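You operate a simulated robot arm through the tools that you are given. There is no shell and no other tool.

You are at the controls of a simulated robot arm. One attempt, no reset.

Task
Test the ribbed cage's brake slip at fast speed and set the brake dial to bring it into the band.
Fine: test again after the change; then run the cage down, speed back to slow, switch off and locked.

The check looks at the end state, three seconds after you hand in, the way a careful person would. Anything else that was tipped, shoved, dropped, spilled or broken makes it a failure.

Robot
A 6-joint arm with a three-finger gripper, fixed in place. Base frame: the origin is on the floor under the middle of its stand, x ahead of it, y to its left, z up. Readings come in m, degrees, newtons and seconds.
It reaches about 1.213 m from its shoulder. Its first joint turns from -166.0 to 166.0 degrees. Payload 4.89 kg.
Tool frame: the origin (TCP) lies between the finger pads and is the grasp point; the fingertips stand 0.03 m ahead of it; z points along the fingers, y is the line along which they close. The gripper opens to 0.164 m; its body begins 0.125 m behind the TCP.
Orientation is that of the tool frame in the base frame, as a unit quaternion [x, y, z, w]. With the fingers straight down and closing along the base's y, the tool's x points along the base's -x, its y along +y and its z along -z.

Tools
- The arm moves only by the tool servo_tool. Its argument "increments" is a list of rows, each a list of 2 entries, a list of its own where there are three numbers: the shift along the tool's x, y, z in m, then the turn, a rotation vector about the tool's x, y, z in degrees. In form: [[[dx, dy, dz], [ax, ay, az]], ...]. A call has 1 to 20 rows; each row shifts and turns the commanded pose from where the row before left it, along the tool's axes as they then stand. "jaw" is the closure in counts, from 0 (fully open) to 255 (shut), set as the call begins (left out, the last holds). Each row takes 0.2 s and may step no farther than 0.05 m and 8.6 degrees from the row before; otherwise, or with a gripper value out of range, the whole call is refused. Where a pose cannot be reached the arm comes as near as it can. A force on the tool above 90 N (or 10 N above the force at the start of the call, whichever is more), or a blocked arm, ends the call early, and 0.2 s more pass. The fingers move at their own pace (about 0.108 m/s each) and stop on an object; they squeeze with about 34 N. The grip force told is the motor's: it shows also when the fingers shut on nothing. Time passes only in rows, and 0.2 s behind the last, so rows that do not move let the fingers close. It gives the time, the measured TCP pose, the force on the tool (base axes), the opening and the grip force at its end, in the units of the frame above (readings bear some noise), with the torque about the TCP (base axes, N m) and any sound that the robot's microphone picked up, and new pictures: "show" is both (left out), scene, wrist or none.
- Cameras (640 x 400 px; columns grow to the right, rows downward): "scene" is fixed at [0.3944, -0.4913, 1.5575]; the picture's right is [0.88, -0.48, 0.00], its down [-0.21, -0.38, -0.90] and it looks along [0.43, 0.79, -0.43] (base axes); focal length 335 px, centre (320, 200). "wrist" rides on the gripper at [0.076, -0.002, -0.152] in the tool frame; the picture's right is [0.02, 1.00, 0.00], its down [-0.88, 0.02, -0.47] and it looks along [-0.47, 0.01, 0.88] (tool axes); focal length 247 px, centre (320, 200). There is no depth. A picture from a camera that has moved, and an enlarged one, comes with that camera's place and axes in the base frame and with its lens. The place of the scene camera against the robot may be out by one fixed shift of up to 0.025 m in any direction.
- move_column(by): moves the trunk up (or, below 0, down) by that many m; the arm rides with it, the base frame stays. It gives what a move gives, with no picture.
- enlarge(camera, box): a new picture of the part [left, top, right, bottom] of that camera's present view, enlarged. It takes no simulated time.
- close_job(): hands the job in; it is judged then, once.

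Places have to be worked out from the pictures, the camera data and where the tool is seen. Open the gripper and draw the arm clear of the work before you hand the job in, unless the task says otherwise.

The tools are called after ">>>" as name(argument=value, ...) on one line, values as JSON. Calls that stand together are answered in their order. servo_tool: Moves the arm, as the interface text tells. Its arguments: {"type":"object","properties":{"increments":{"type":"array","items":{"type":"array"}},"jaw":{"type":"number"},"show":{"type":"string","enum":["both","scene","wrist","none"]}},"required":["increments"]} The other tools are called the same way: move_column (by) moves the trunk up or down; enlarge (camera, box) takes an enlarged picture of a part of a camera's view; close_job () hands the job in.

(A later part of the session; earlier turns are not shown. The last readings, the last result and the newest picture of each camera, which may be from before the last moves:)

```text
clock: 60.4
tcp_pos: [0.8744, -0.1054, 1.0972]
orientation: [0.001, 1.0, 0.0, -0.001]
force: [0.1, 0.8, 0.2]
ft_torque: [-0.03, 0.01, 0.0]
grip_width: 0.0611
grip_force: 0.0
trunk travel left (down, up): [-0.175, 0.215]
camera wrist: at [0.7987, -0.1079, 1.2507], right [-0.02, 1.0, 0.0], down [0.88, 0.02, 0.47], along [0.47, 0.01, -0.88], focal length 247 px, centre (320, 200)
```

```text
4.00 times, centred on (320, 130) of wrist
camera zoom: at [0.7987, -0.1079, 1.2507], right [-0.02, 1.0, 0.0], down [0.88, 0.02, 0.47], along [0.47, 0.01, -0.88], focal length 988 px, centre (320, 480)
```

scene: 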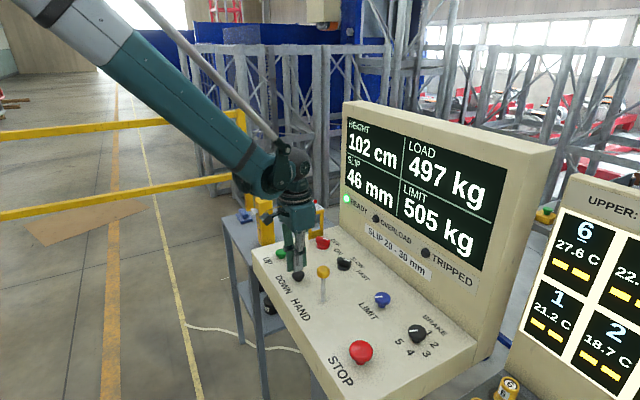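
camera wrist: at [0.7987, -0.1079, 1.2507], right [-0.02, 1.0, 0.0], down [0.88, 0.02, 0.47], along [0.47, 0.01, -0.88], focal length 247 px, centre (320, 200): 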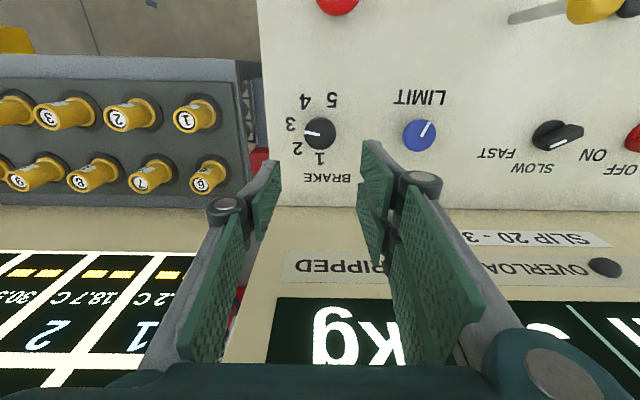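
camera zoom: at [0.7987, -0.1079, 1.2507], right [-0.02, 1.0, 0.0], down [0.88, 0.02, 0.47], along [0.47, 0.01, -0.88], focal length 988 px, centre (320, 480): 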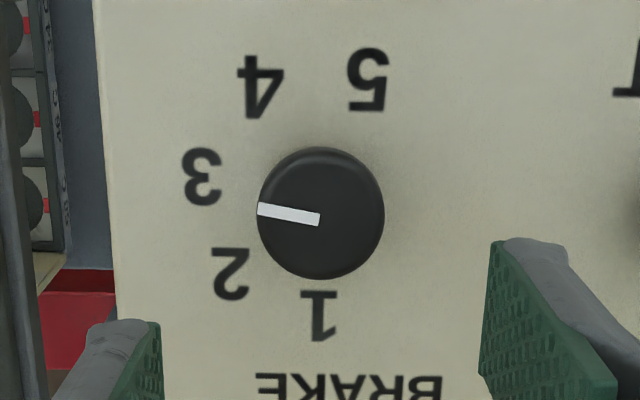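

The dial is on 3. I return over DOWN with the fingers shut, press for the same time at fast, and release for the retest.

>>> servo_tool(increments=[[[0.0189, 0.04178, 0], [0, 0, 0]], [[0.0189, 0.04178, 0], [0, 0, 0]], [[0.0189, 0.04178, 0], [0, 0, 0]], [[0.0189, 0.04178, 0], [0, 0, 0]], [[0.0189, 0.04178, 0], [0, 0, 0]], [[0.0189, 0.04178, 0], [0, 0, 0]], [[0.0189, 0.04178, 0], [0, 0, 0]], [[0.0189, 0.04178, 0], [0, 0, 0]], [[0, 0, 0.045], [0, 0, 0]], [[0, 0, 0.045], [0, 0, 0]], [[0, 0, 0.044], [0, 0, 0]], [[0, 0, 0], [0, 0, 0]], [[0, 0, 0.013], [0, 0, 0]], [[0, 0, 0.012], [0, 0, 0]], [[0, 0, 0], [0, 0, 0]], [[0, 0, 0], [0, 0, 0]], [[0, 0, 0], [0, 0, 0]], [[0, 0, -0.025], [0, 0, 0]], [[0, 0, 0], [0, 0, 0]], [[0, 0, 0], [0, 0, 0]]], jaw=255, show="scene")

>>> enlarge(camera="scene", box=[330, 90, 530, 290])

```text
clock: 64.6
tcp_pos: [0.7228, 0.2296, 0.9635]
orientation: [0.0, 1.0, 0.0, 0.0]
force: [0.3, 0.8, 0.3]
ft_torque: [0.03, -0.1, -0.01]
grip_width: 0.0
grip_force: 45.4
trunk travel left (down, up): [-0.175, 0.215]
heard: click
```

scene: 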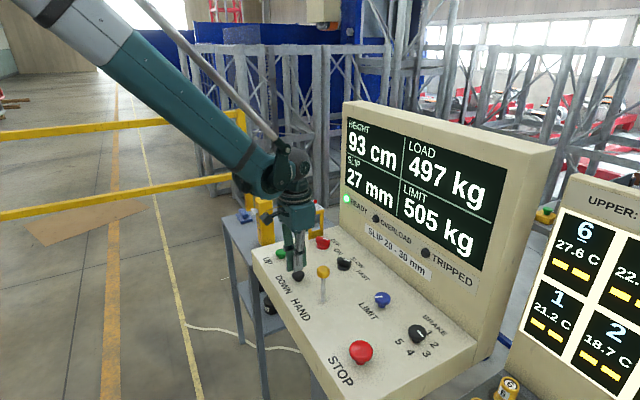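

```text
2.00 times, centred on (430, 190) of scene
camera zoom: at [0.3944, -0.4913, 1.5575], right [0.88, -0.48, 0.0], down [-0.21, -0.38, -0.9], along [0.43, 0.79, -0.43], focal length 670 px, centre (100, 220)
```

zoom: 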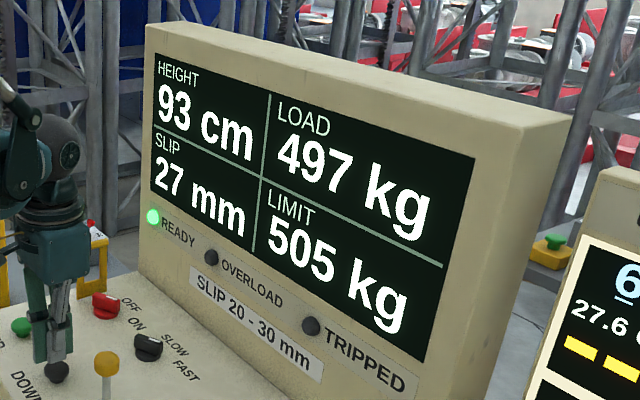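

SLIP is 27 mm, inside the 20–30 band with the dial at 3. Now I run the cage down by holding DOWN, checking the height along the way.

>>> servo_tool(increments=[[[0, 0, 0.013], [0, 0, 0]], [[0, 0, 0.012], [0, 0, 0]], [[0, 0, 0], [0, 0, 0]], [[0, 0, 0], [0, 0, 0]], [[0, 0, 0], [0, 0, 0]], [[0, 0, 0], [0, 0, 0]], [[0, 0, 0], [0, 0, 0]], [[0, 0, 0], [0, 0, 0]], [[0, 0, 0], [0, 0, 0]], [[0, 0, 0], [0, 0, 0]], [[0, 0, 0], [0, 0, 0]], [[0, 0, 0], [0, 0, 0]], [[0, 0, 0], [0, 0, 0]], [[0, 0, 0], [0, 0, 0]], [[0, 0, 0], [0, 0, 0]], [[0, 0, 0], [0, 0, 0]], [[0, 0, 0], [0, 0, 0]], [[0, 0, 0], [0, 0, 0]], [[0, 0, 0], [0, 0, 0]], [[0, 0, 0], [0, 0, 0]]], show="scene")

```text
clock: 68.8
tcp_pos: [0.7235, 0.2282, 0.9403]
orientation: [0.0, 1.0, 0.0, 0.0]
force: [3.8, 2.5, 34.7]
ft_torque: [0.12, -0.12, 0.01]
grip_width: 0.0059
grip_force: 44.7
trunk travel left (down, up): [-0.175, 0.215]
heard: click
```

scene: 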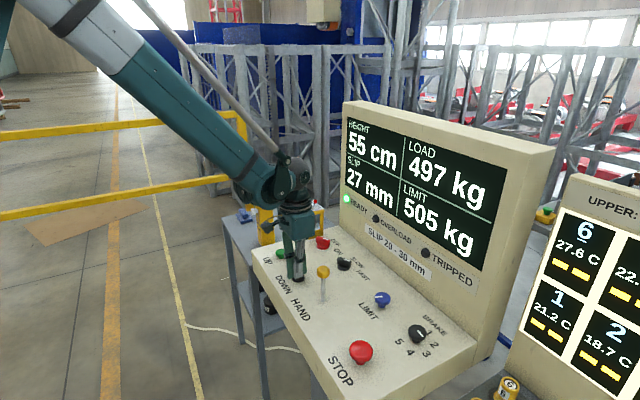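

The cage is at 55 cm, descending at about 10 cm/s. I keep holding.

>>> servo_tool(increments=[[[0, 0, 0], [0, 0, 0]], [[0, 0, 0], [0, 0, 0]], [[0, 0, 0], [0, 0, 0]], [[0, 0, 0], [0, 0, 0]], [[0, 0, 0], [0, 0, 0]], [[0, 0, 0], [0, 0, 0]], [[0, 0, 0], [0, 0, 0]], [[0, 0, 0], [0, 0, 0]], [[0, 0, 0], [0, 0, 0]], [[0, 0, 0], [0, 0, 0]], [[0, 0, 0], [0, 0, 0]], [[0, 0, 0], [0, 0, 0]], [[0, 0, 0], [0, 0, 0]], [[0, 0, 0], [0, 0, 0]], [[0, 0, 0], [0, 0, 0]]], show="scene")

```text
clock: 72.0
tcp_pos: [0.7216, 0.2279, 0.9401]
orientation: [0.0, 1.0, 0.0, 0.001]
force: [-2.4, -1.1, 30.1]
ft_torque: [-0.01, 0.06, -0.01]
grip_width: 0.0061
grip_force: 44.9
trunk travel left (down, up): [-0.175, 0.215]
```

scene: 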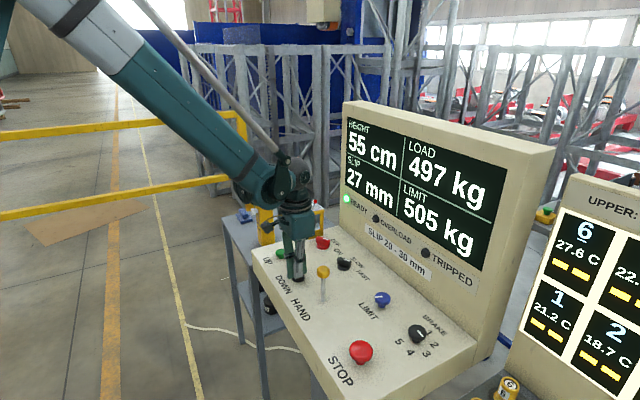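

Height has stayed at 55 cm, which may be the bottom stop. I compare the cage in the background before concluding.

>>> enlarge(camera="scene", box=[160, 0, 420, 130])

>>> enlarge(camera="scene", box=[160, 30, 360, 230])

>>> enlarge(camera="scene", box=[330, 90, 530, 290])

```text
2.46 times, centred on (290, 65) of scene
camera zoom: at [0.3944, -0.4913, 1.5575], right [0.88, -0.48, 0.0], down [-0.21, -0.38, -0.9], along [0.43, 0.79, -0.43], focal length 824 px, centre (394, 532)
```

zoom: 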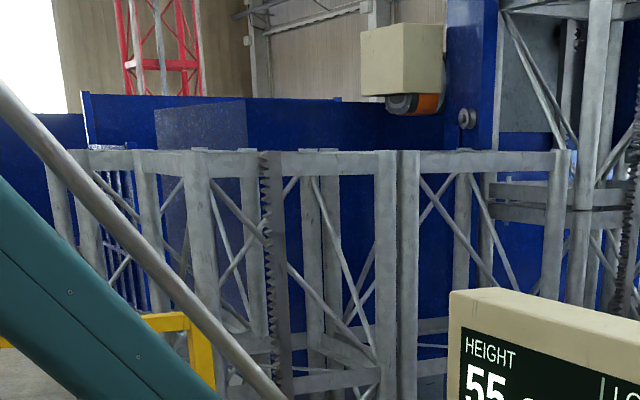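

```text
2.00 times, centred on (260, 130) of scene
camera zoom: at [0.3944, -0.4913, 1.5575], right [0.88, -0.48, 0.0], down [-0.21, -0.38, -0.9], along [0.43, 0.79, -0.43], focal length 670 px, centre (440, 340)
```

zoom: 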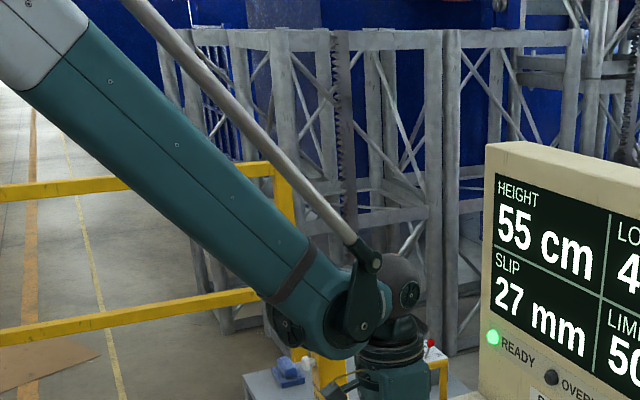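

```text
2.00 times, centred on (430, 190) of scene
camera zoom: at [0.3944, -0.4913, 1.5575], right [0.88, -0.48, 0.0], down [-0.21, -0.38, -0.9], along [0.43, 0.79, -0.43], focal length 670 px, centre (100, 220)
```

zoom: 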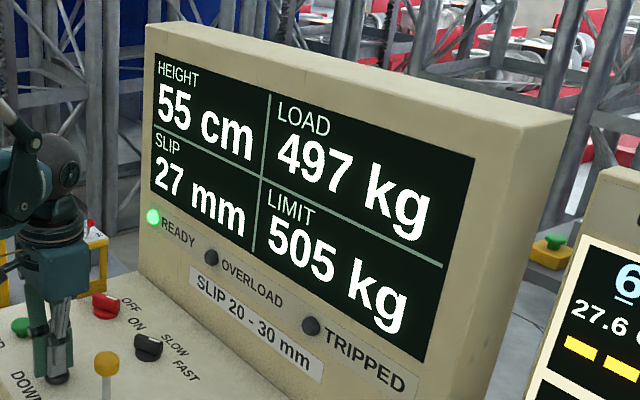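

READY is still lit with nothing tripped. I release DOWN and press it again briefly to see whether 55 cm really is the bottom stop.

>>> servo_tool(increments=[[[0, 0, -0.025], [0, 0, 0]], [[0, 0, 0], [0, 0, 0]], [[0, 0, 0], [0, 0, 0]]], show="scene")

>>> servo_tool(increments=[[[0, 0, 0.013], [0, 0, 0]], [[0, 0, 0.012], [0, 0, 0]], [[0, 0, 0], [0, 0, 0]], [[0, 0, 0], [0, 0, 0]], [[0, 0, 0], [0, 0, 0]], [[0, 0, 0], [0, 0, 0]]], show="scene")

```text
clock: 72.8
tcp_pos: [0.7229, 0.2288, 0.963]
orientation: [0.0, 1.0, 0.0, -0.001]
force: [0.5, 0.3, 0.7]
ft_torque: [0.03, -0.07, 0.0]
grip_width: 0.0002
grip_force: 45.3
trunk travel left (down, up): [-0.175, 0.215]
```

scene: 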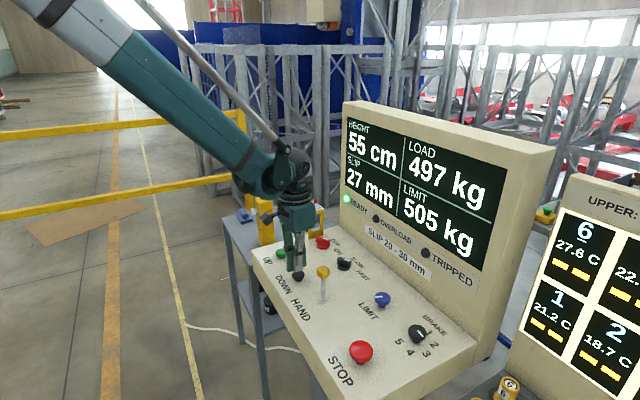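

```text
clock: 74.2
tcp_pos: [0.7221, 0.2284, 0.9399]
orientation: [0.0, 1.0, 0.0, 0.0]
force: [15.5, 6.4, 43.7]
ft_torque: [0.18, -0.5, 0.0]
grip_width: 0.0061
grip_force: 45.0
trunk travel left (down, up): [-0.175, 0.215]
heard: click
```

scene: 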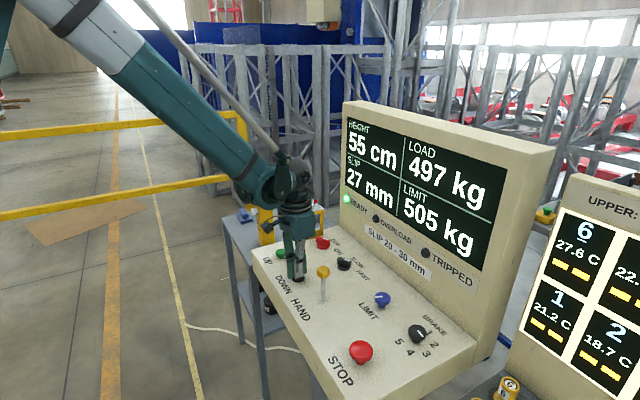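

DOWN clicks but the height stays at 55 cm, so that is the bottom stop; slip still reads 27 mm. I release, rise, and move over the speed knob with the tool pre-turned to match the bar.

>>> servo_tool(increments=[[[0, 0, -0.04], [0, 0, 0]], [[0, 0, -0.04], [0, 0, 0]], [[0, 0, -0.04], [0, 0, 0]], [[0, 0, -0.04], [0, 0, 0]], [[-0.0377, -0.0036, 0], [0, 0, 0]], [[-0.0377, -0.0036, 0], [0, 0, 0]], [[-0.0377, -0.0036, 0], [0, 0, 0]], [[-0.0376, -0.0037, 0], [0, 0, 0]], [[0, 0, 0], [0, 0, 8.5]], [[0, 0, 0], [0, 0, 8.5]], [[0, 0, 0], [0, 0, 8.5]], [[0, 0, 0], [0, 0, 8.5]], [[0, 0, 0], [0, 0, 8.5]], [[0, 0, 0], [0, 0, 8.5]], [[0, 0, 0], [0, 0, 8.5]], [[0, 0, 0], [0, 0, 0]]], jaw=185, show="both")

>>> enlarge(camera="wrist", box=[240, 80, 400, 180])

```text
clock: 77.6
tcp_pos: [0.874, 0.2141, 1.0976]
orientation: [0.497, 0.868, -0.001, 0.0]
force: [0.7, -0.4, 0.1]
ft_torque: [0.05, 0.01, -0.04]
grip_width: 0.0449
grip_force: 0.1
trunk travel left (down, up): [-0.175, 0.215]
camera wrist: at [0.8348, 0.2785, 1.2522], right [0.85, 0.52, 0.0], down [0.46, -0.75, 0.47], along [0.25, -0.4, -0.88], focal length 247 px, centre (320, 200)
```

scene: 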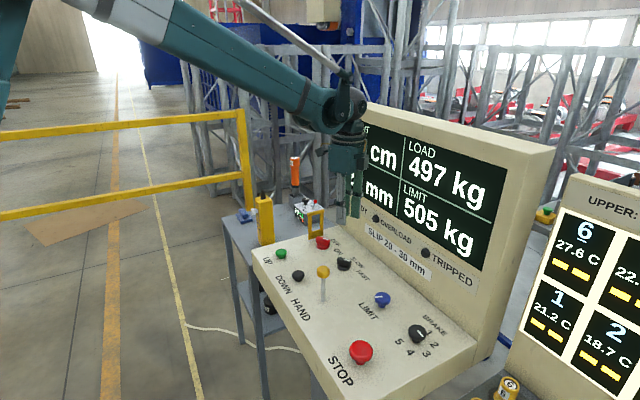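
wrist: 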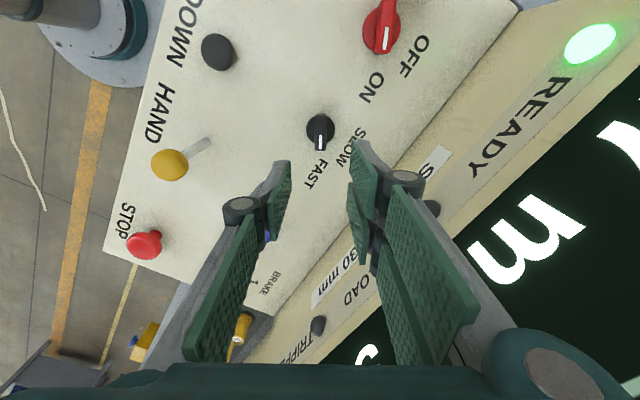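

```text
4.00 times, centred on (320, 130) of wrist
camera zoom: at [0.8348, 0.2785, 1.2522], right [0.85, 0.52, 0.0], down [0.46, -0.75, 0.47], along [0.25, -0.4, -0.88], focal length 988 px, centre (320, 480)
```

zoom: 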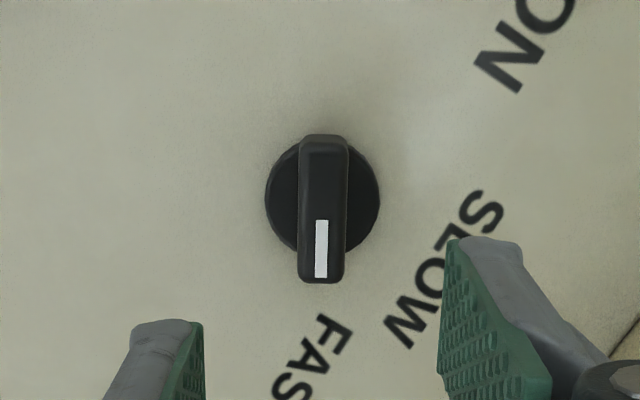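

The bar is aligned between the fingers. I descend, close, and turn 59.5° counter-clockwise back to SLOW.

>>> servo_tool(increments=[[[-0.0009, 0.0003, 0.04], [0, 0, 0]], [[0, 0, 0.04], [0, 0, 0]], [[0, 0, 0.04], [0, 0, 0]], [[0, 0, 0.03], [0, 0, 0]], [[0, 0, 0.01], [0, 0, 0]], [[0, 0, 0], [0, 0, 0]]], show="wrist")

>>> servo_tool(increments=[[[0, 0, 0], [0, 0, 0]], [[0, 0, 0], [0, 0, 0]], [[0, 0, 0], [0, 0, 0]]], jaw=255, show="none")

```text
clock: 79.0
tcp_pos: [0.8772, 0.2132, 0.9388]
orientation: [0.496, 0.868, -0.001, 0.0]
force: [0.5, 0.1, 0.4]
ft_torque: [0.02, 0.02, -0.01]
grip_width: 0.0451
grip_force: 0.1
trunk travel left (down, up): [-0.175, 0.215]
camera wrist: at [0.8367, 0.2773, 1.0927], right [0.85, 0.53, 0.0], down [0.46, -0.75, 0.47], along [0.25, -0.4, -0.88], focal length 247 px, centre (320, 200)
```

wrist: 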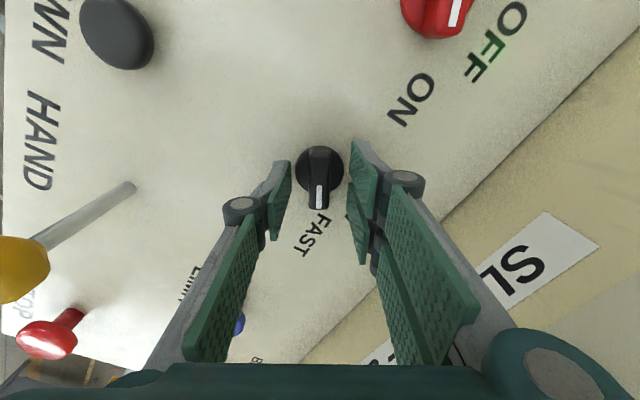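

```text
clock: 79.8
tcp_pos: [0.8755, 0.2131, 0.9392]
orientation: [0.496, 0.868, 0.0, 0.0]
force: [-5.8, -2.4, -4.8]
ft_torque: [-0.16, 0.13, -0.03]
grip_width: 0.0159
grip_force: 44.7
trunk travel left (down, up): [-0.175, 0.215]
```

The bar is held at 0.016 m with almost no side load. I turn it back to SLOW.

>>> servo_tool(increments=[[[0, 0, 0], [0, 0, -8.5]], [[0, 0, 0], [0, 0, -8.5]], [[0, 0, 0], [0, 0, -8.5]], [[0, 0, 0], [0, 0, -8.5]], [[0, 0, 0], [0, 0, -8.5]], [[0, 0, 0], [0, 0, -8.5]], [[0, 0, 0], [0, 0, -8.5]], [[0, 0, 0], [0, 0, 0]]], show="wrist")

>>> servo_tool(increments=[[[0, 0, 0], [0, 0, 0]], [[0, 0, 0], [0, 0, 0]], [[0, 0, 0], [0, 0, 0]], [[0, 0, -0.04], [0, 0, 0]], [[0, 0, -0.04], [0, 0, 0]], [[0, 0, -0.04], [0, 0, 0]], [[0, 0, -0.04], [0, 0, 0]], [[0, 0, 0], [0, 0, 0]]], jaw=185, show="both")

>>> enlarge(camera="wrist", box=[240, 80, 480, 230])

```text
clock: 81.6
tcp_pos: [0.8762, 0.215, 0.9397]
orientation: [-0.001, 1.0, 0.0, 0.0]
force: [29.0, 15.1, 16.8]
ft_torque: [0.39, -0.87, -0.07]
grip_width: 0.016
grip_force: 45.2
trunk travel left (down, up): [-0.175, 0.215]
camera wrist: at [0.7998, 0.2121, 1.0922], right [-0.02, 1.0, 0.0], down [0.88, 0.02, 0.47], along [0.47, 0.01, -0.88], focal length 247 px, centre (320, 200)
```

wrist: 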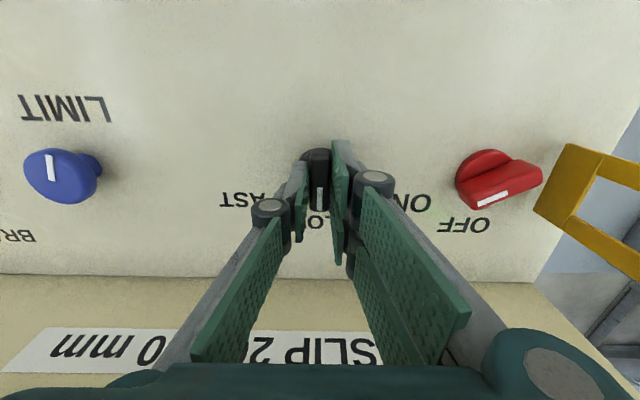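

```text
clock: 83.4
tcp_pos: [0.8759, 0.2134, 1.0986]
orientation: [0.0, 1.0, 0.0, -0.001]
force: [-0.3, -0.7, 0.5]
ft_torque: [0.0, -0.08, 0.02]
grip_width: 0.0451
grip_force: 0.1
trunk travel left (down, up): [-0.175, 0.215]
camera wrist: at [0.7989, 0.2108, 1.252], right [-0.02, 1.0, 0.0], down [0.88, 0.02, 0.47], along [0.47, 0.01, -0.88], focal length 247 px, centre (320, 200)
```

scene: 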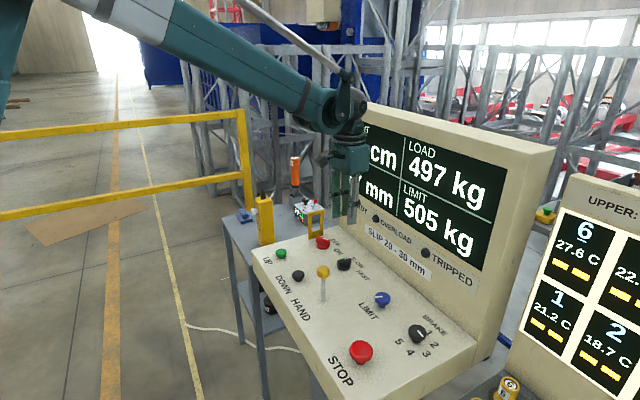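
wrist: 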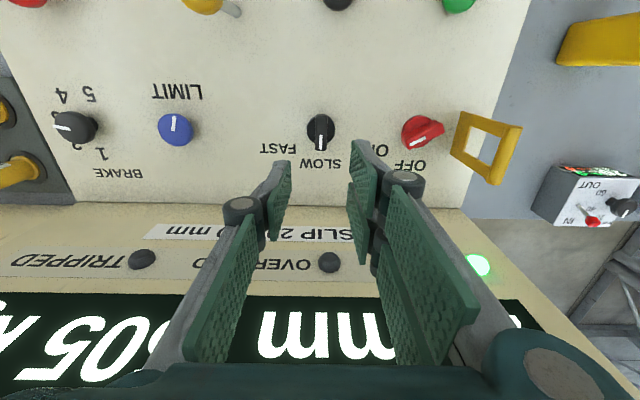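

```text
2.67 times, centred on (360, 155) of wrist
camera zoom: at [0.7989, 0.2108, 1.252], right [-0.02, 1.0, 0.0], down [0.88, 0.02, 0.47], along [0.47, 0.01, -0.88], focal length 659 px, centre (213, 320)
```

zoom: 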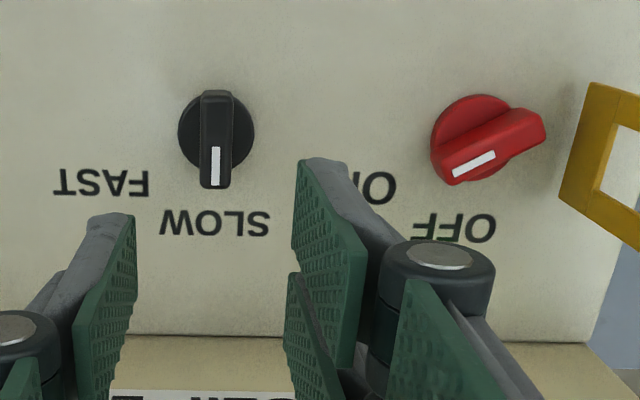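

Speed is back on SLOW. Next is the red switch: I move above it, lean 8° away from the hasp and pre-turn 60° to match the bar in ON.

>>> servo_tool(increments=[[[0.0008, 0.0445, -0.0073], [0, 0, 0]], [[0.0008, 0.0445, -0.0073], [0, 0, 0]], [[0.0008, 0.0445, -0.0073], [0, 0, 0]], [[0, 0, 0], [-8, 0, 0]], [[0, 0, 0], [0, -1.19, 8.48]], [[0, 0, 0], [0, -1.19, 8.48]], [[0, 0, 0], [0, -1.19, 8.48]], [[0, 0, 0], [0, -1.19, 8.48]], [[0, 0, 0], [0, -1.19, 8.48]], [[0, 0, 0], [0, -1.19, 8.48]], [[0, 0, 0], [0, -1.19, 8.48]], [[0, 0, 0], [0, 0, 0]]], jaw=206, show="wrist")

>>> enlarge(camera="wrist", box=[240, 70, 400, 170])

```text
clock: 86.0
tcp_pos: [0.8734, 0.3479, 1.1215]
orientation: [0.499, 0.864, 0.061, 0.035]
force: [-0.4, 0.7, 0.7]
ft_torque: [-0.03, -0.02, 0.0]
grip_width: 0.0315
grip_force: 0.1
trunk travel left (down, up): [-0.175, 0.215]
camera wrist: at [0.8154, 0.4012, 1.2728], right [0.85, 0.51, 0.14], down [0.4, -0.79, 0.47], along [0.35, -0.34, -0.87], focal length 247 px, centre (320, 200)
```

wrist: 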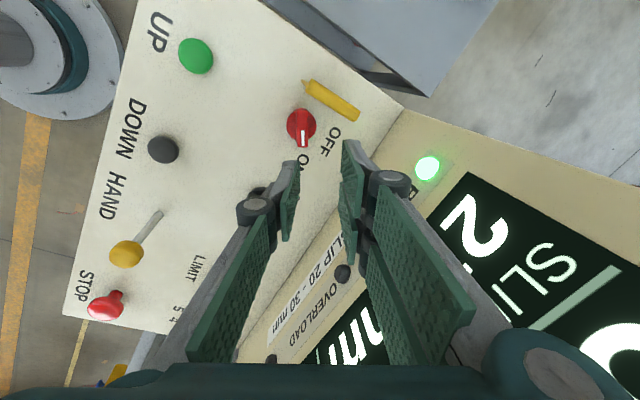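

```text
4.00 times, centred on (320, 120) of wrist
camera zoom: at [0.8154, 0.4012, 1.2728], right [0.85, 0.51, 0.14], down [0.4, -0.79, 0.47], along [0.35, -0.34, -0.87], focal length 988 px, centre (320, 520)
```

zoom: 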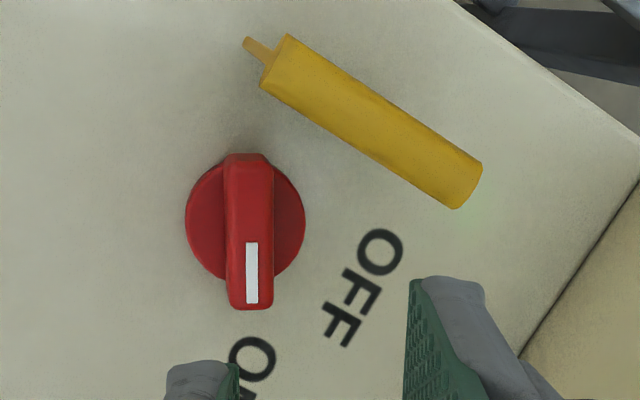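

The bar lines up with the grip plane. I descend vertically most of the way and check clearance.

>>> servo_tool(increments=[[[0, -0.00557, 0.0396], [0, 0, 0]], [[0, -0.00557, 0.0396], [0, 0, 0]], [[0, -0.00557, 0.0396], [0, 0, 0]], [[0, -0.0046, 0.0327], [0, 0, 0]], [[0, 0, 0], [0, 0, 0]]], show="wrist")

>>> enlarge(camera="wrist", box=[240, 80, 480, 230])

```text
clock: 87.2
tcp_pos: [0.8728, 0.3479, 0.9676]
orientation: [0.499, 0.864, 0.06, 0.035]
force: [0.9, 0.3, 0.4]
ft_torque: [-0.02, 0.06, 0.0]
grip_width: 0.0315
grip_force: 0.0
trunk travel left (down, up): [-0.175, 0.215]
camera wrist: at [0.8157, 0.4019, 1.1178], right [0.85, 0.51, 0.14], down [0.4, -0.79, 0.47], along [0.35, -0.34, -0.87], focal length 247 px, centre (320, 200)
```

wrist: 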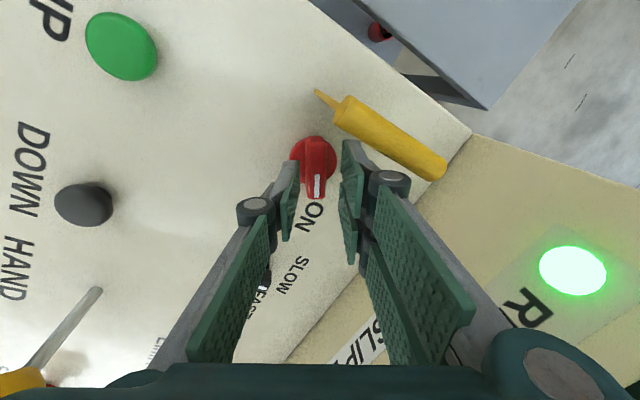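

```text
2.67 times, centred on (360, 155) of wrist
camera zoom: at [0.8157, 0.4019, 1.1178], right [0.85, 0.51, 0.14], down [0.4, -0.79, 0.47], along [0.35, -0.34, -0.87], focal length 659 px, centre (213, 320)
```

zoom: 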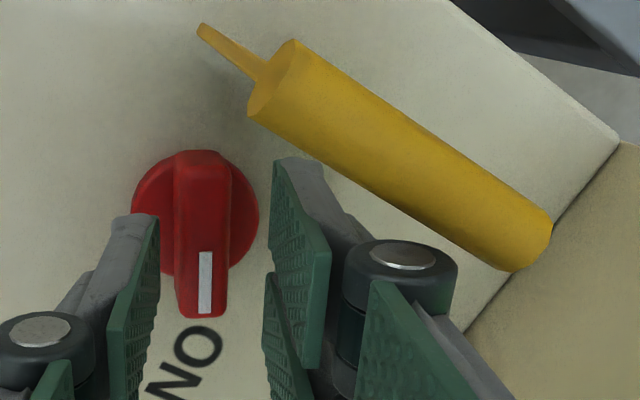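

Clearance to the hasp is fine. I go down the last 26 mm and close on the bar.

>>> servo_tool(increments=[[[0, -0.0018, 0.0128], [0, 0, 0]], [[0, -0.0018, 0.0128], [0, 0, 0]], [[0, 0, 0], [0, 0, 0]]], show="none")

>>> servo_tool(increments=[[[0, 0, 0], [0, 0, 0]], [[0, 0, 0], [0, 0, 0]], [[0, 0, 0], [0, 0, 0]]], jaw=255, show="wrist")

```text
clock: 88.0
tcp_pos: [0.8725, 0.3474, 0.941]
orientation: [0.499, 0.864, 0.06, 0.035]
force: [-0.4, -0.4, 0.2]
ft_torque: [-0.01, 0.04, 0.01]
grip_width: 0.0314
grip_force: 0.1
trunk travel left (down, up): [-0.175, 0.215]
```

```text
clock: 88.8
tcp_pos: [0.8711, 0.3485, 0.9406]
orientation: [0.499, 0.864, 0.061, 0.035]
force: [8.4, 4.1, 6.6]
ft_torque: [-0.28, 0.47, 0.02]
grip_width: 0.0177
grip_force: 45.2
trunk travel left (down, up): [-0.175, 0.215]
camera wrist: at [0.8151, 0.4019, 1.0929], right [0.85, 0.51, 0.14], down [0.4, -0.79, 0.47], along [0.35, -0.34, -0.87], focal length 247 px, centre (320, 200)
```

wrist: 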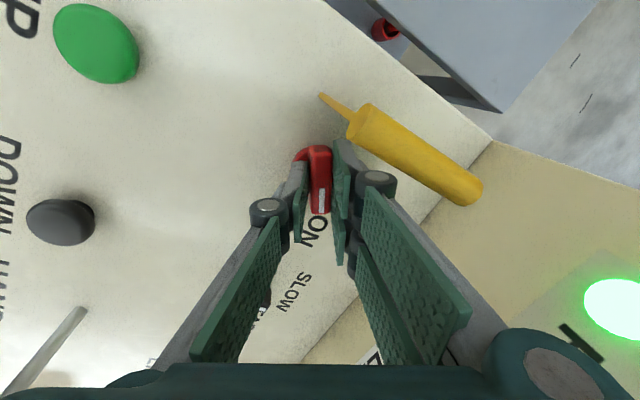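

Side load is small. I turn the switch 60° counter-clockwise back to OFF.

>>> servo_tool(increments=[[[-0.00039, 3e-05, 0], [0, 1.19, -8.48]], [[-0.00039, 3e-05, 0], [0, 1.19, -8.48]], [[-0.00039, 3e-05, 0], [0, 1.19, -8.48]], [[-0.00039, 3e-05, 0], [0, 1.19, -8.48]], [[-0.00039, 3e-05, 0], [0, 1.19, -8.48]], [[-0.00039, 3e-05, 0], [0, 1.19, -8.48]], [[-0.00039, 3e-05, 0], [0, 1.19, -8.48]], [[0, 0, 0], [0, 0, 0]]], show="both")

```text
clock: 90.6
tcp_pos: [0.8754, 0.3461, 0.9408]
orientation: [-0.001, 0.998, 0.07, 0.0]
force: [12.4, 23.8, 2.3]
ft_torque: [-0.31, 0.15, -0.08]
grip_width: 0.0176
grip_force: 44.8
trunk travel left (down, up): [-0.175, 0.215]
camera wrist: at [0.7993, 0.3231, 1.093], right [-0.02, 0.99, 0.14], down [0.88, -0.05, 0.47], along [0.47, 0.13, -0.87], focal length 247 px, centre (320, 200)
```

scene: 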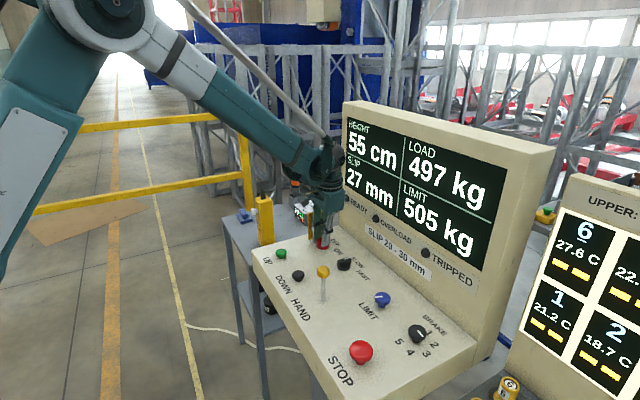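
wrist: 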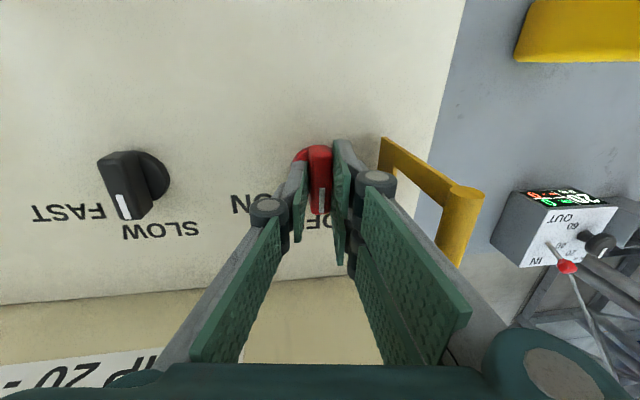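

READY is out, so the switch is OFF. I release and lift straight up, still leaning away from the hasp.

>>> servo_tool(increments=[[[0, 0, 0], [0, 0, 0]], [[0, 0, 0], [0, 0, 0]], [[0, 0, 0], [0, 0, 0]], [[0, 0.0042, -0.0297], [0, 0, 0]], [[0, 0.0042, -0.0297], [0, 0, 0]], [[0, 0.0056, -0.0396], [0, 0, 0]], [[0, 0.0056, -0.0396], [0, 0, 0]], [[0, 0.0056, -0.0396], [0, 0, 0]], [[0, 0, 0], [8, 0, 0]], [[0, 0, 0], [0, 0, 0]]], jaw=206, show="both")

>>> enlarge(camera="wrist", box=[190, 80, 430, 230])

>>> enlarge(camera="scene", box=[290, 190, 390, 290])

```text
clock: 92.8
tcp_pos: [0.8747, 0.3437, 1.1238]
orientation: [0.0, 1.0, 0.0, 0.0]
force: [-0.4, -0.4, -0.4]
ft_torque: [0.01, -0.05, -0.02]
grip_width: 0.0313
grip_force: 0.0
trunk travel left (down, up): [-0.175, 0.215]
camera wrist: at [0.7985, 0.342, 1.2771], right [-0.02, 1.0, 0.0], down [0.88, 0.02, 0.47], along [0.47, 0.01, -0.88], focal length 247 px, centre (320, 200)
```

scene: 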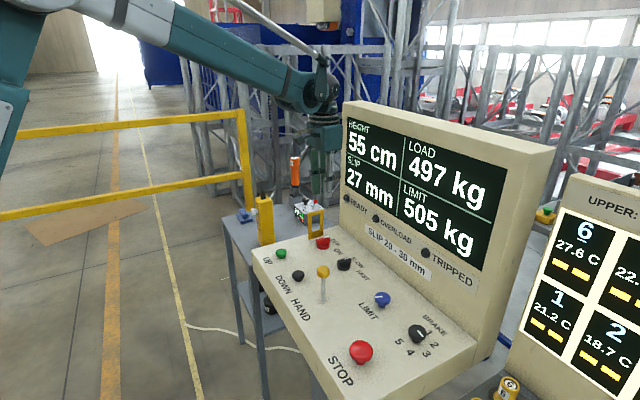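
wrist: 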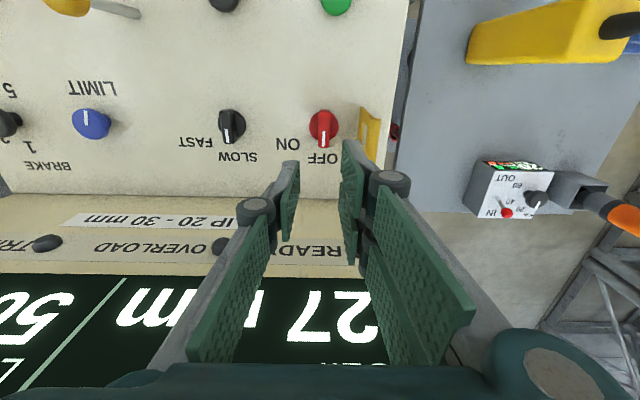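

```text
2.67 times, centred on (310, 155) of wrist
camera zoom: at [0.7985, 0.342, 1.2771], right [-0.02, 1.0, 0.0], down [0.88, 0.02, 0.47], along [0.47, 0.01, -0.88], focal length 659 px, centre (347, 320)
```

zoom: 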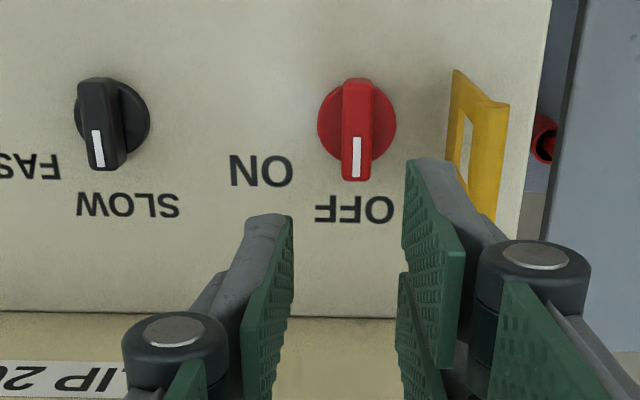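

```text
4.00 times, centred on (340, 240) of scene
camera zoom: at [0.3944, -0.4913, 1.5575], right [0.88, -0.48, 0.0], down [-0.21, -0.38, -0.9], along [0.43, 0.79, -0.43], focal length 1339 px, centre (240, 40)
```

zoom: 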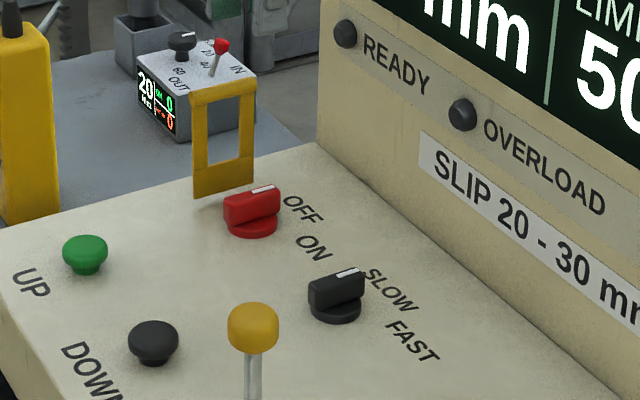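

OFF and SLOW are both clean. Now the lock: I shut the fingers and go to the far side of the hasp (y≈0.46), just below the height of its top lip.

>>> servo_tool(increments=[[[-0.0013, 0.038, 0], [0, 0, 0]], [[-0.0013, 0.038, 0], [0, 0, 0]], [[-0.0014, 0.038, 0], [0, 0, 0]], [[0, 0, 0], [0, 0, 0]], [[0, 0, 0.03], [0, 0, 0]], [[0, 0, 0.03], [0, 0, 0]], [[0, 0, 0.04], [0, 0, 0]], [[0, 0, 0], [0, 0, 0]]], jaw=255, show="both")

>>> enlarge(camera="wrist", box=[190, 100, 430, 250])

>>> enlarge(camera="scene", box=[270, 160, 370, 260])

```text
clock: 94.6
tcp_pos: [0.8819, 0.4597, 1.0232]
orientation: [0.0, 1.0, 0.0, 0.0]
force: [0.8, -0.3, -0.1]
ft_torque: [-0.05, 0.05, 0.01]
grip_width: 0.0
grip_force: 33.7
trunk travel left (down, up): [-0.175, 0.215]
camera wrist: at [0.805, 0.4566, 1.1766], right [-0.02, 1.0, 0.0], down [0.88, 0.02, 0.47], along [0.47, 0.01, -0.88], focal length 247 px, centre (320, 200)
```

scene: 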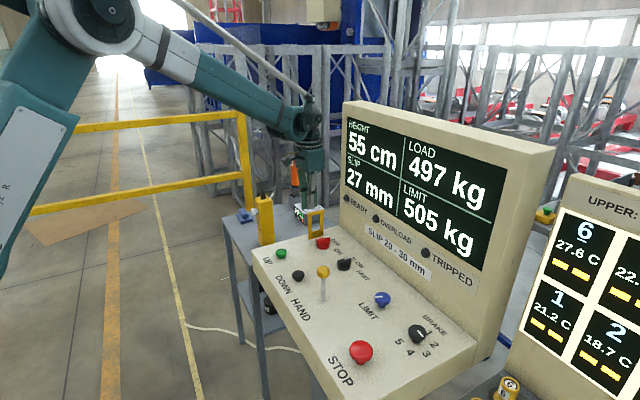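
wrist: 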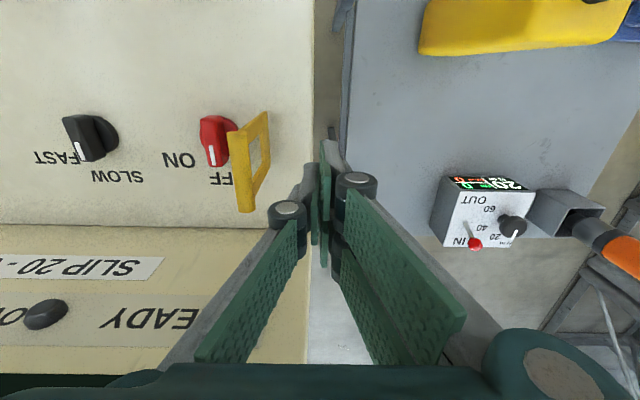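

```text
2.67 times, centred on (310, 175) of wrist
camera zoom: at [0.805, 0.4566, 1.1766], right [-0.02, 1.0, 0.0], down [0.88, 0.02, 0.47], along [0.47, 0.01, -0.88], focal length 659 px, centre (347, 267)
```

zoom: 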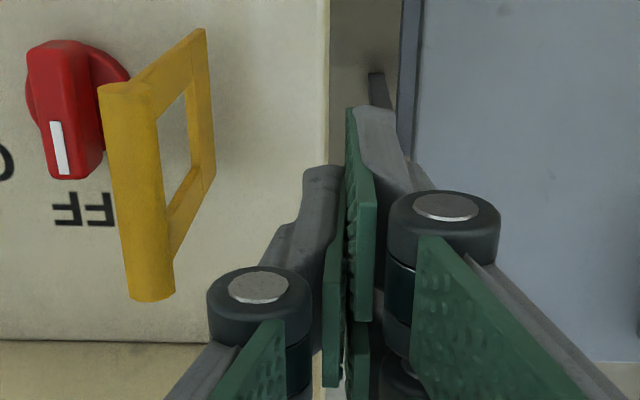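

```text
4.00 times, centred on (320, 210) of scene
camera zoom: at [0.3944, -0.4913, 1.5575], right [0.88, -0.48, 0.0], down [-0.21, -0.38, -0.9], along [0.43, 0.79, -0.43], focal length 1339 px, centre (320, 160)
```

zoom: 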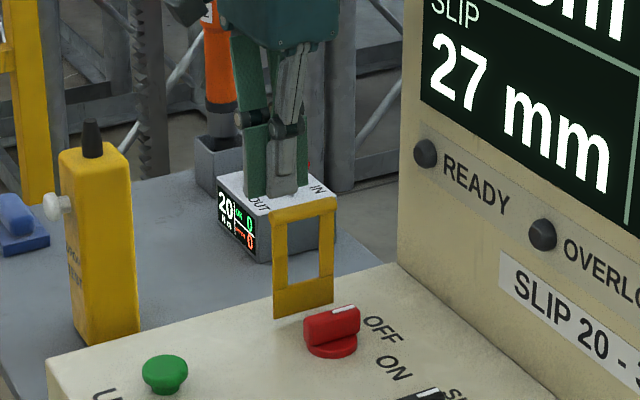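

The lip is at y≈0.401, z≈1.007. I push it toward the switch along its arc, in small steps.

>>> servo_tool(increments=[[[0, -0.02, 0], [0, 0, 0]], [[0, -0.017, 0], [0, 0, 0]], [[0, -0.014, 0.0015], [0, 0, 0]], [[0, -0.014, 0.002], [0, 0, 0]], [[0, 0, 0], [0, 0, 0]]], show="both")

>>> enlarge(camera="wrist", box=[190, 100, 430, 250])

>>> enlarge(camera="scene", box=[270, 160, 370, 260])

```text
clock: 95.8
tcp_pos: [0.8803, 0.3946, 1.0181]
orientation: [0.0, 1.0, 0.001, 0.001]
force: [-0.2, -0.2, -0.8]
ft_torque: [-0.01, 0.01, 0.02]
grip_width: 0.0
grip_force: 34.1
trunk travel left (down, up): [-0.175, 0.215]
camera wrist: at [0.8047, 0.3924, 1.1728], right [-0.02, 1.0, 0.0], down [0.88, 0.02, 0.47], along [0.47, 0.01, -0.88], focal length 247 px, centre (320, 200)
```

scene: 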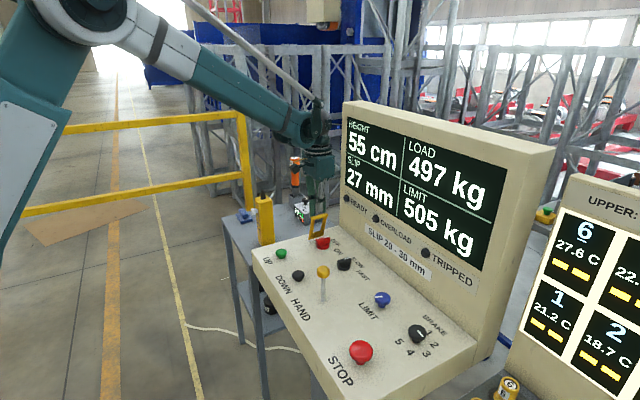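
wrist: 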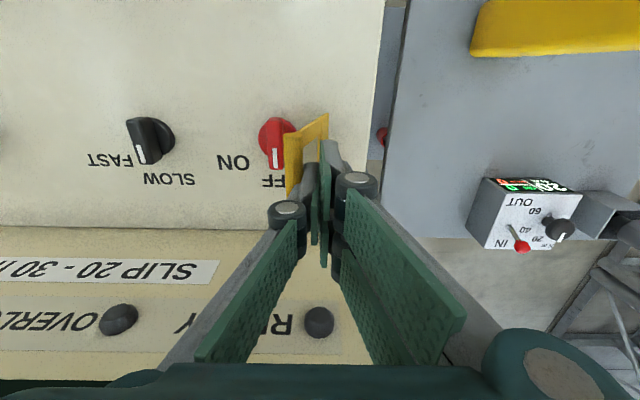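

```text
2.67 times, centred on (310, 175) of wrist
camera zoom: at [0.8047, 0.3924, 1.1728], right [-0.02, 1.0, 0.0], down [0.88, 0.02, 0.47], along [0.47, 0.01, -0.88], focal length 659 px, centre (347, 267)
```

zoom: 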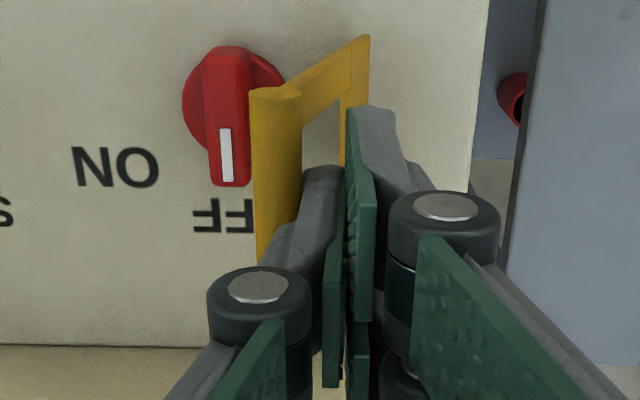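

```text
4.00 times, centred on (320, 210) of scene
camera zoom: at [0.3944, -0.4913, 1.5575], right [0.88, -0.48, 0.0], down [-0.21, -0.38, -0.9], along [0.43, 0.79, -0.43], focal length 1339 px, centre (320, 160)
```

zoom: 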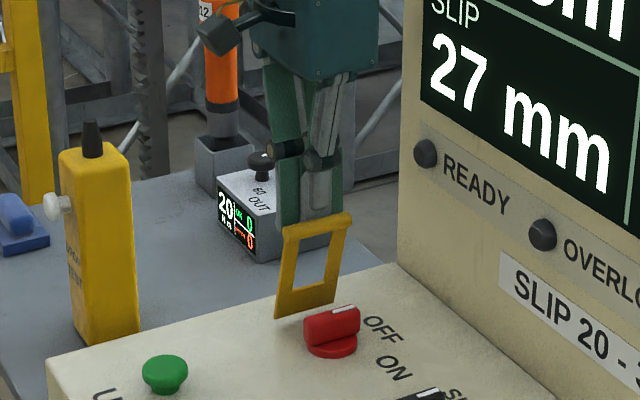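

The hasp turns freely about its base. I continue along the arc to about 50°.

>>> servo_tool(increments=[[[0, -0.013, 0.005], [0, 0, 0]], [[0, -0.0125, 0.006], [0, 0, 0]], [[0, -0.0115, 0.008], [0, 0, 0]], [[0, -0.011, 0.009], [0, 0, 0]], [[0, 0, 0], [0, 0, 0]]], show="both")

>>> enlarge(camera="wrist", box=[190, 100, 430, 250])

>>> enlarge(camera="scene", box=[270, 160, 370, 260])

```text
clock: 97.0
tcp_pos: [0.8792, 0.3467, 0.9919]
orientation: [-0.001, 1.0, 0.001, 0.0]
force: [0.2, -0.2, -0.2]
ft_torque: [-0.01, -0.01, -0.01]
grip_width: 0.0001
grip_force: 33.9
trunk travel left (down, up): [-0.175, 0.215]
camera wrist: at [0.8032, 0.3434, 1.1445], right [-0.02, 1.0, 0.0], down [0.88, 0.02, 0.47], along [0.47, 0.01, -0.88], focal length 247 px, centre (320, 200)
```

scene: 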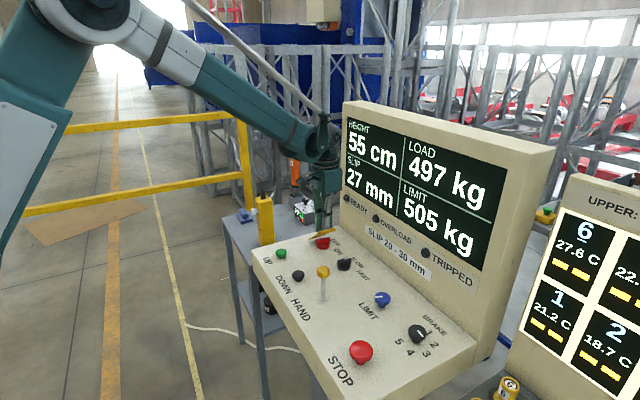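
wrist: 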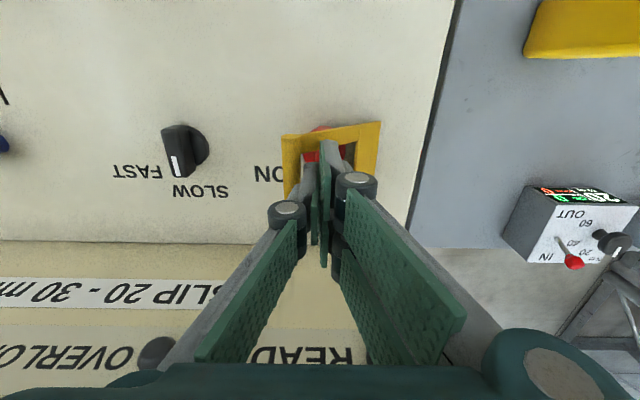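

```text
2.67 times, centred on (310, 175) of wrist
camera zoom: at [0.8032, 0.3434, 1.1445], right [-0.02, 1.0, 0.0], down [0.88, 0.02, 0.47], along [0.47, 0.01, -0.88], focal length 659 px, centre (347, 267)
```

zoom: 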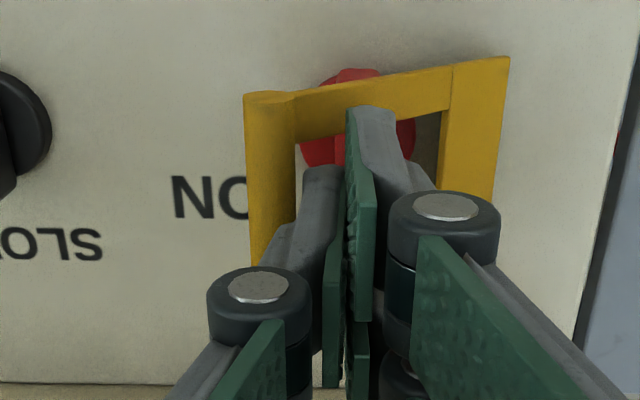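

```text
4.00 times, centred on (320, 210) of scene
camera zoom: at [0.3944, -0.4913, 1.5575], right [0.88, -0.48, 0.0], down [-0.21, -0.38, -0.9], along [0.43, 0.79, -0.43], focal length 1339 px, centre (320, 160)
```

zoom: 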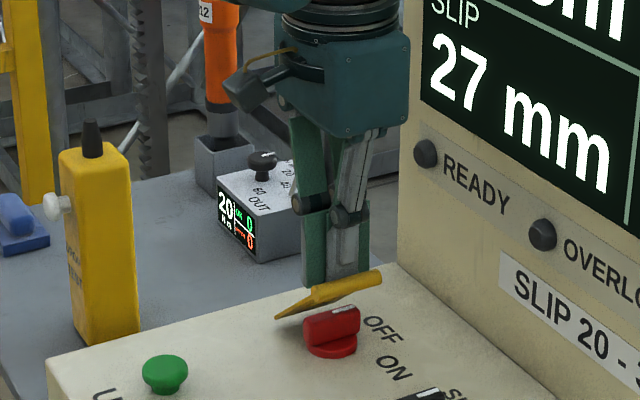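

The hasp stays where it is pushed, now at about 46°, with almost no force. I continue toward 60° and watch for contact with the switch bar.

>>> servo_tool(increments=[[[0, -0.008, 0.009], [0, 0, 0]], [[0, -0.007, 0.009], [0, 0, 0]], [[0, 0, 0], [0, 0, 0]]], show="both")

>>> enlarge(camera="wrist", box=[190, 100, 430, 250])

>>> enlarge(camera="scene", box=[290, 200, 360, 260])

```text
clock: 97.8
tcp_pos: [0.879, 0.3326, 0.9751]
orientation: [0.0, 1.0, 0.001, 0.001]
force: [5.7, 16.3, 29.8]
ft_torque: [0.17, -0.55, 0.3]
grip_width: 0.0
grip_force: 33.8
trunk travel left (down, up): [-0.175, 0.215]
camera wrist: at [0.8027, 0.3299, 1.1276], right [-0.02, 1.0, 0.0], down [0.88, 0.02, 0.47], along [0.47, 0.01, -0.88], focal length 247 px, centre (320, 200)
```

scene: 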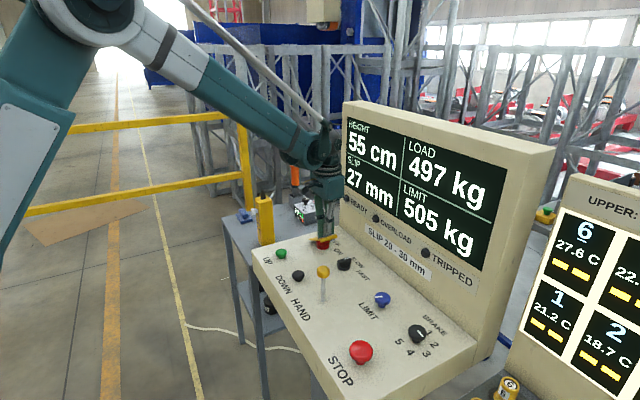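
wrist: 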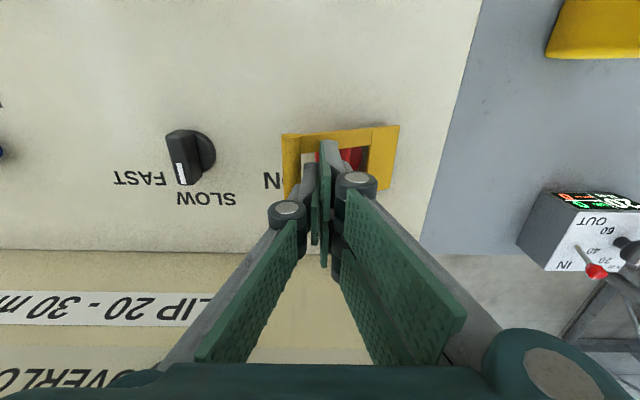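

```text
2.67 times, centred on (310, 175) of wrist
camera zoom: at [0.8027, 0.3299, 1.1276], right [-0.02, 1.0, 0.0], down [0.88, 0.02, 0.47], along [0.47, 0.01, -0.88], focal length 659 px, centre (347, 267)
```

zoom: 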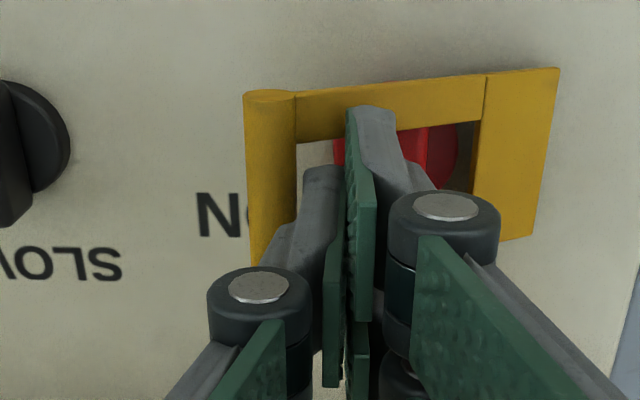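

```text
6.67 times, centred on (325, 230) of scene
camera zoom: at [0.3944, -0.4913, 1.5575], right [0.88, -0.48, 0.0], down [-0.21, -0.38, -0.9], along [0.43, 0.79, -0.43], focal length 2232 px, centre (287, 0)
```

zoom: 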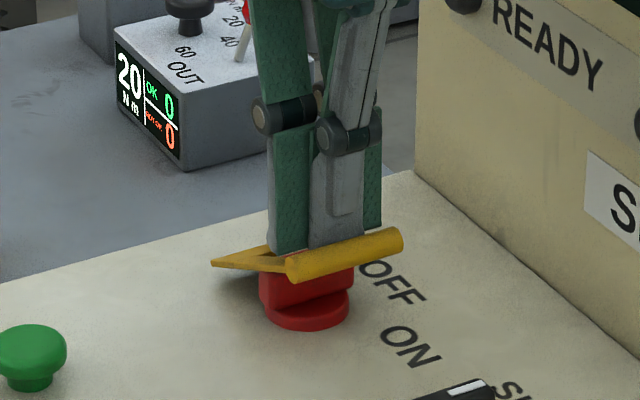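

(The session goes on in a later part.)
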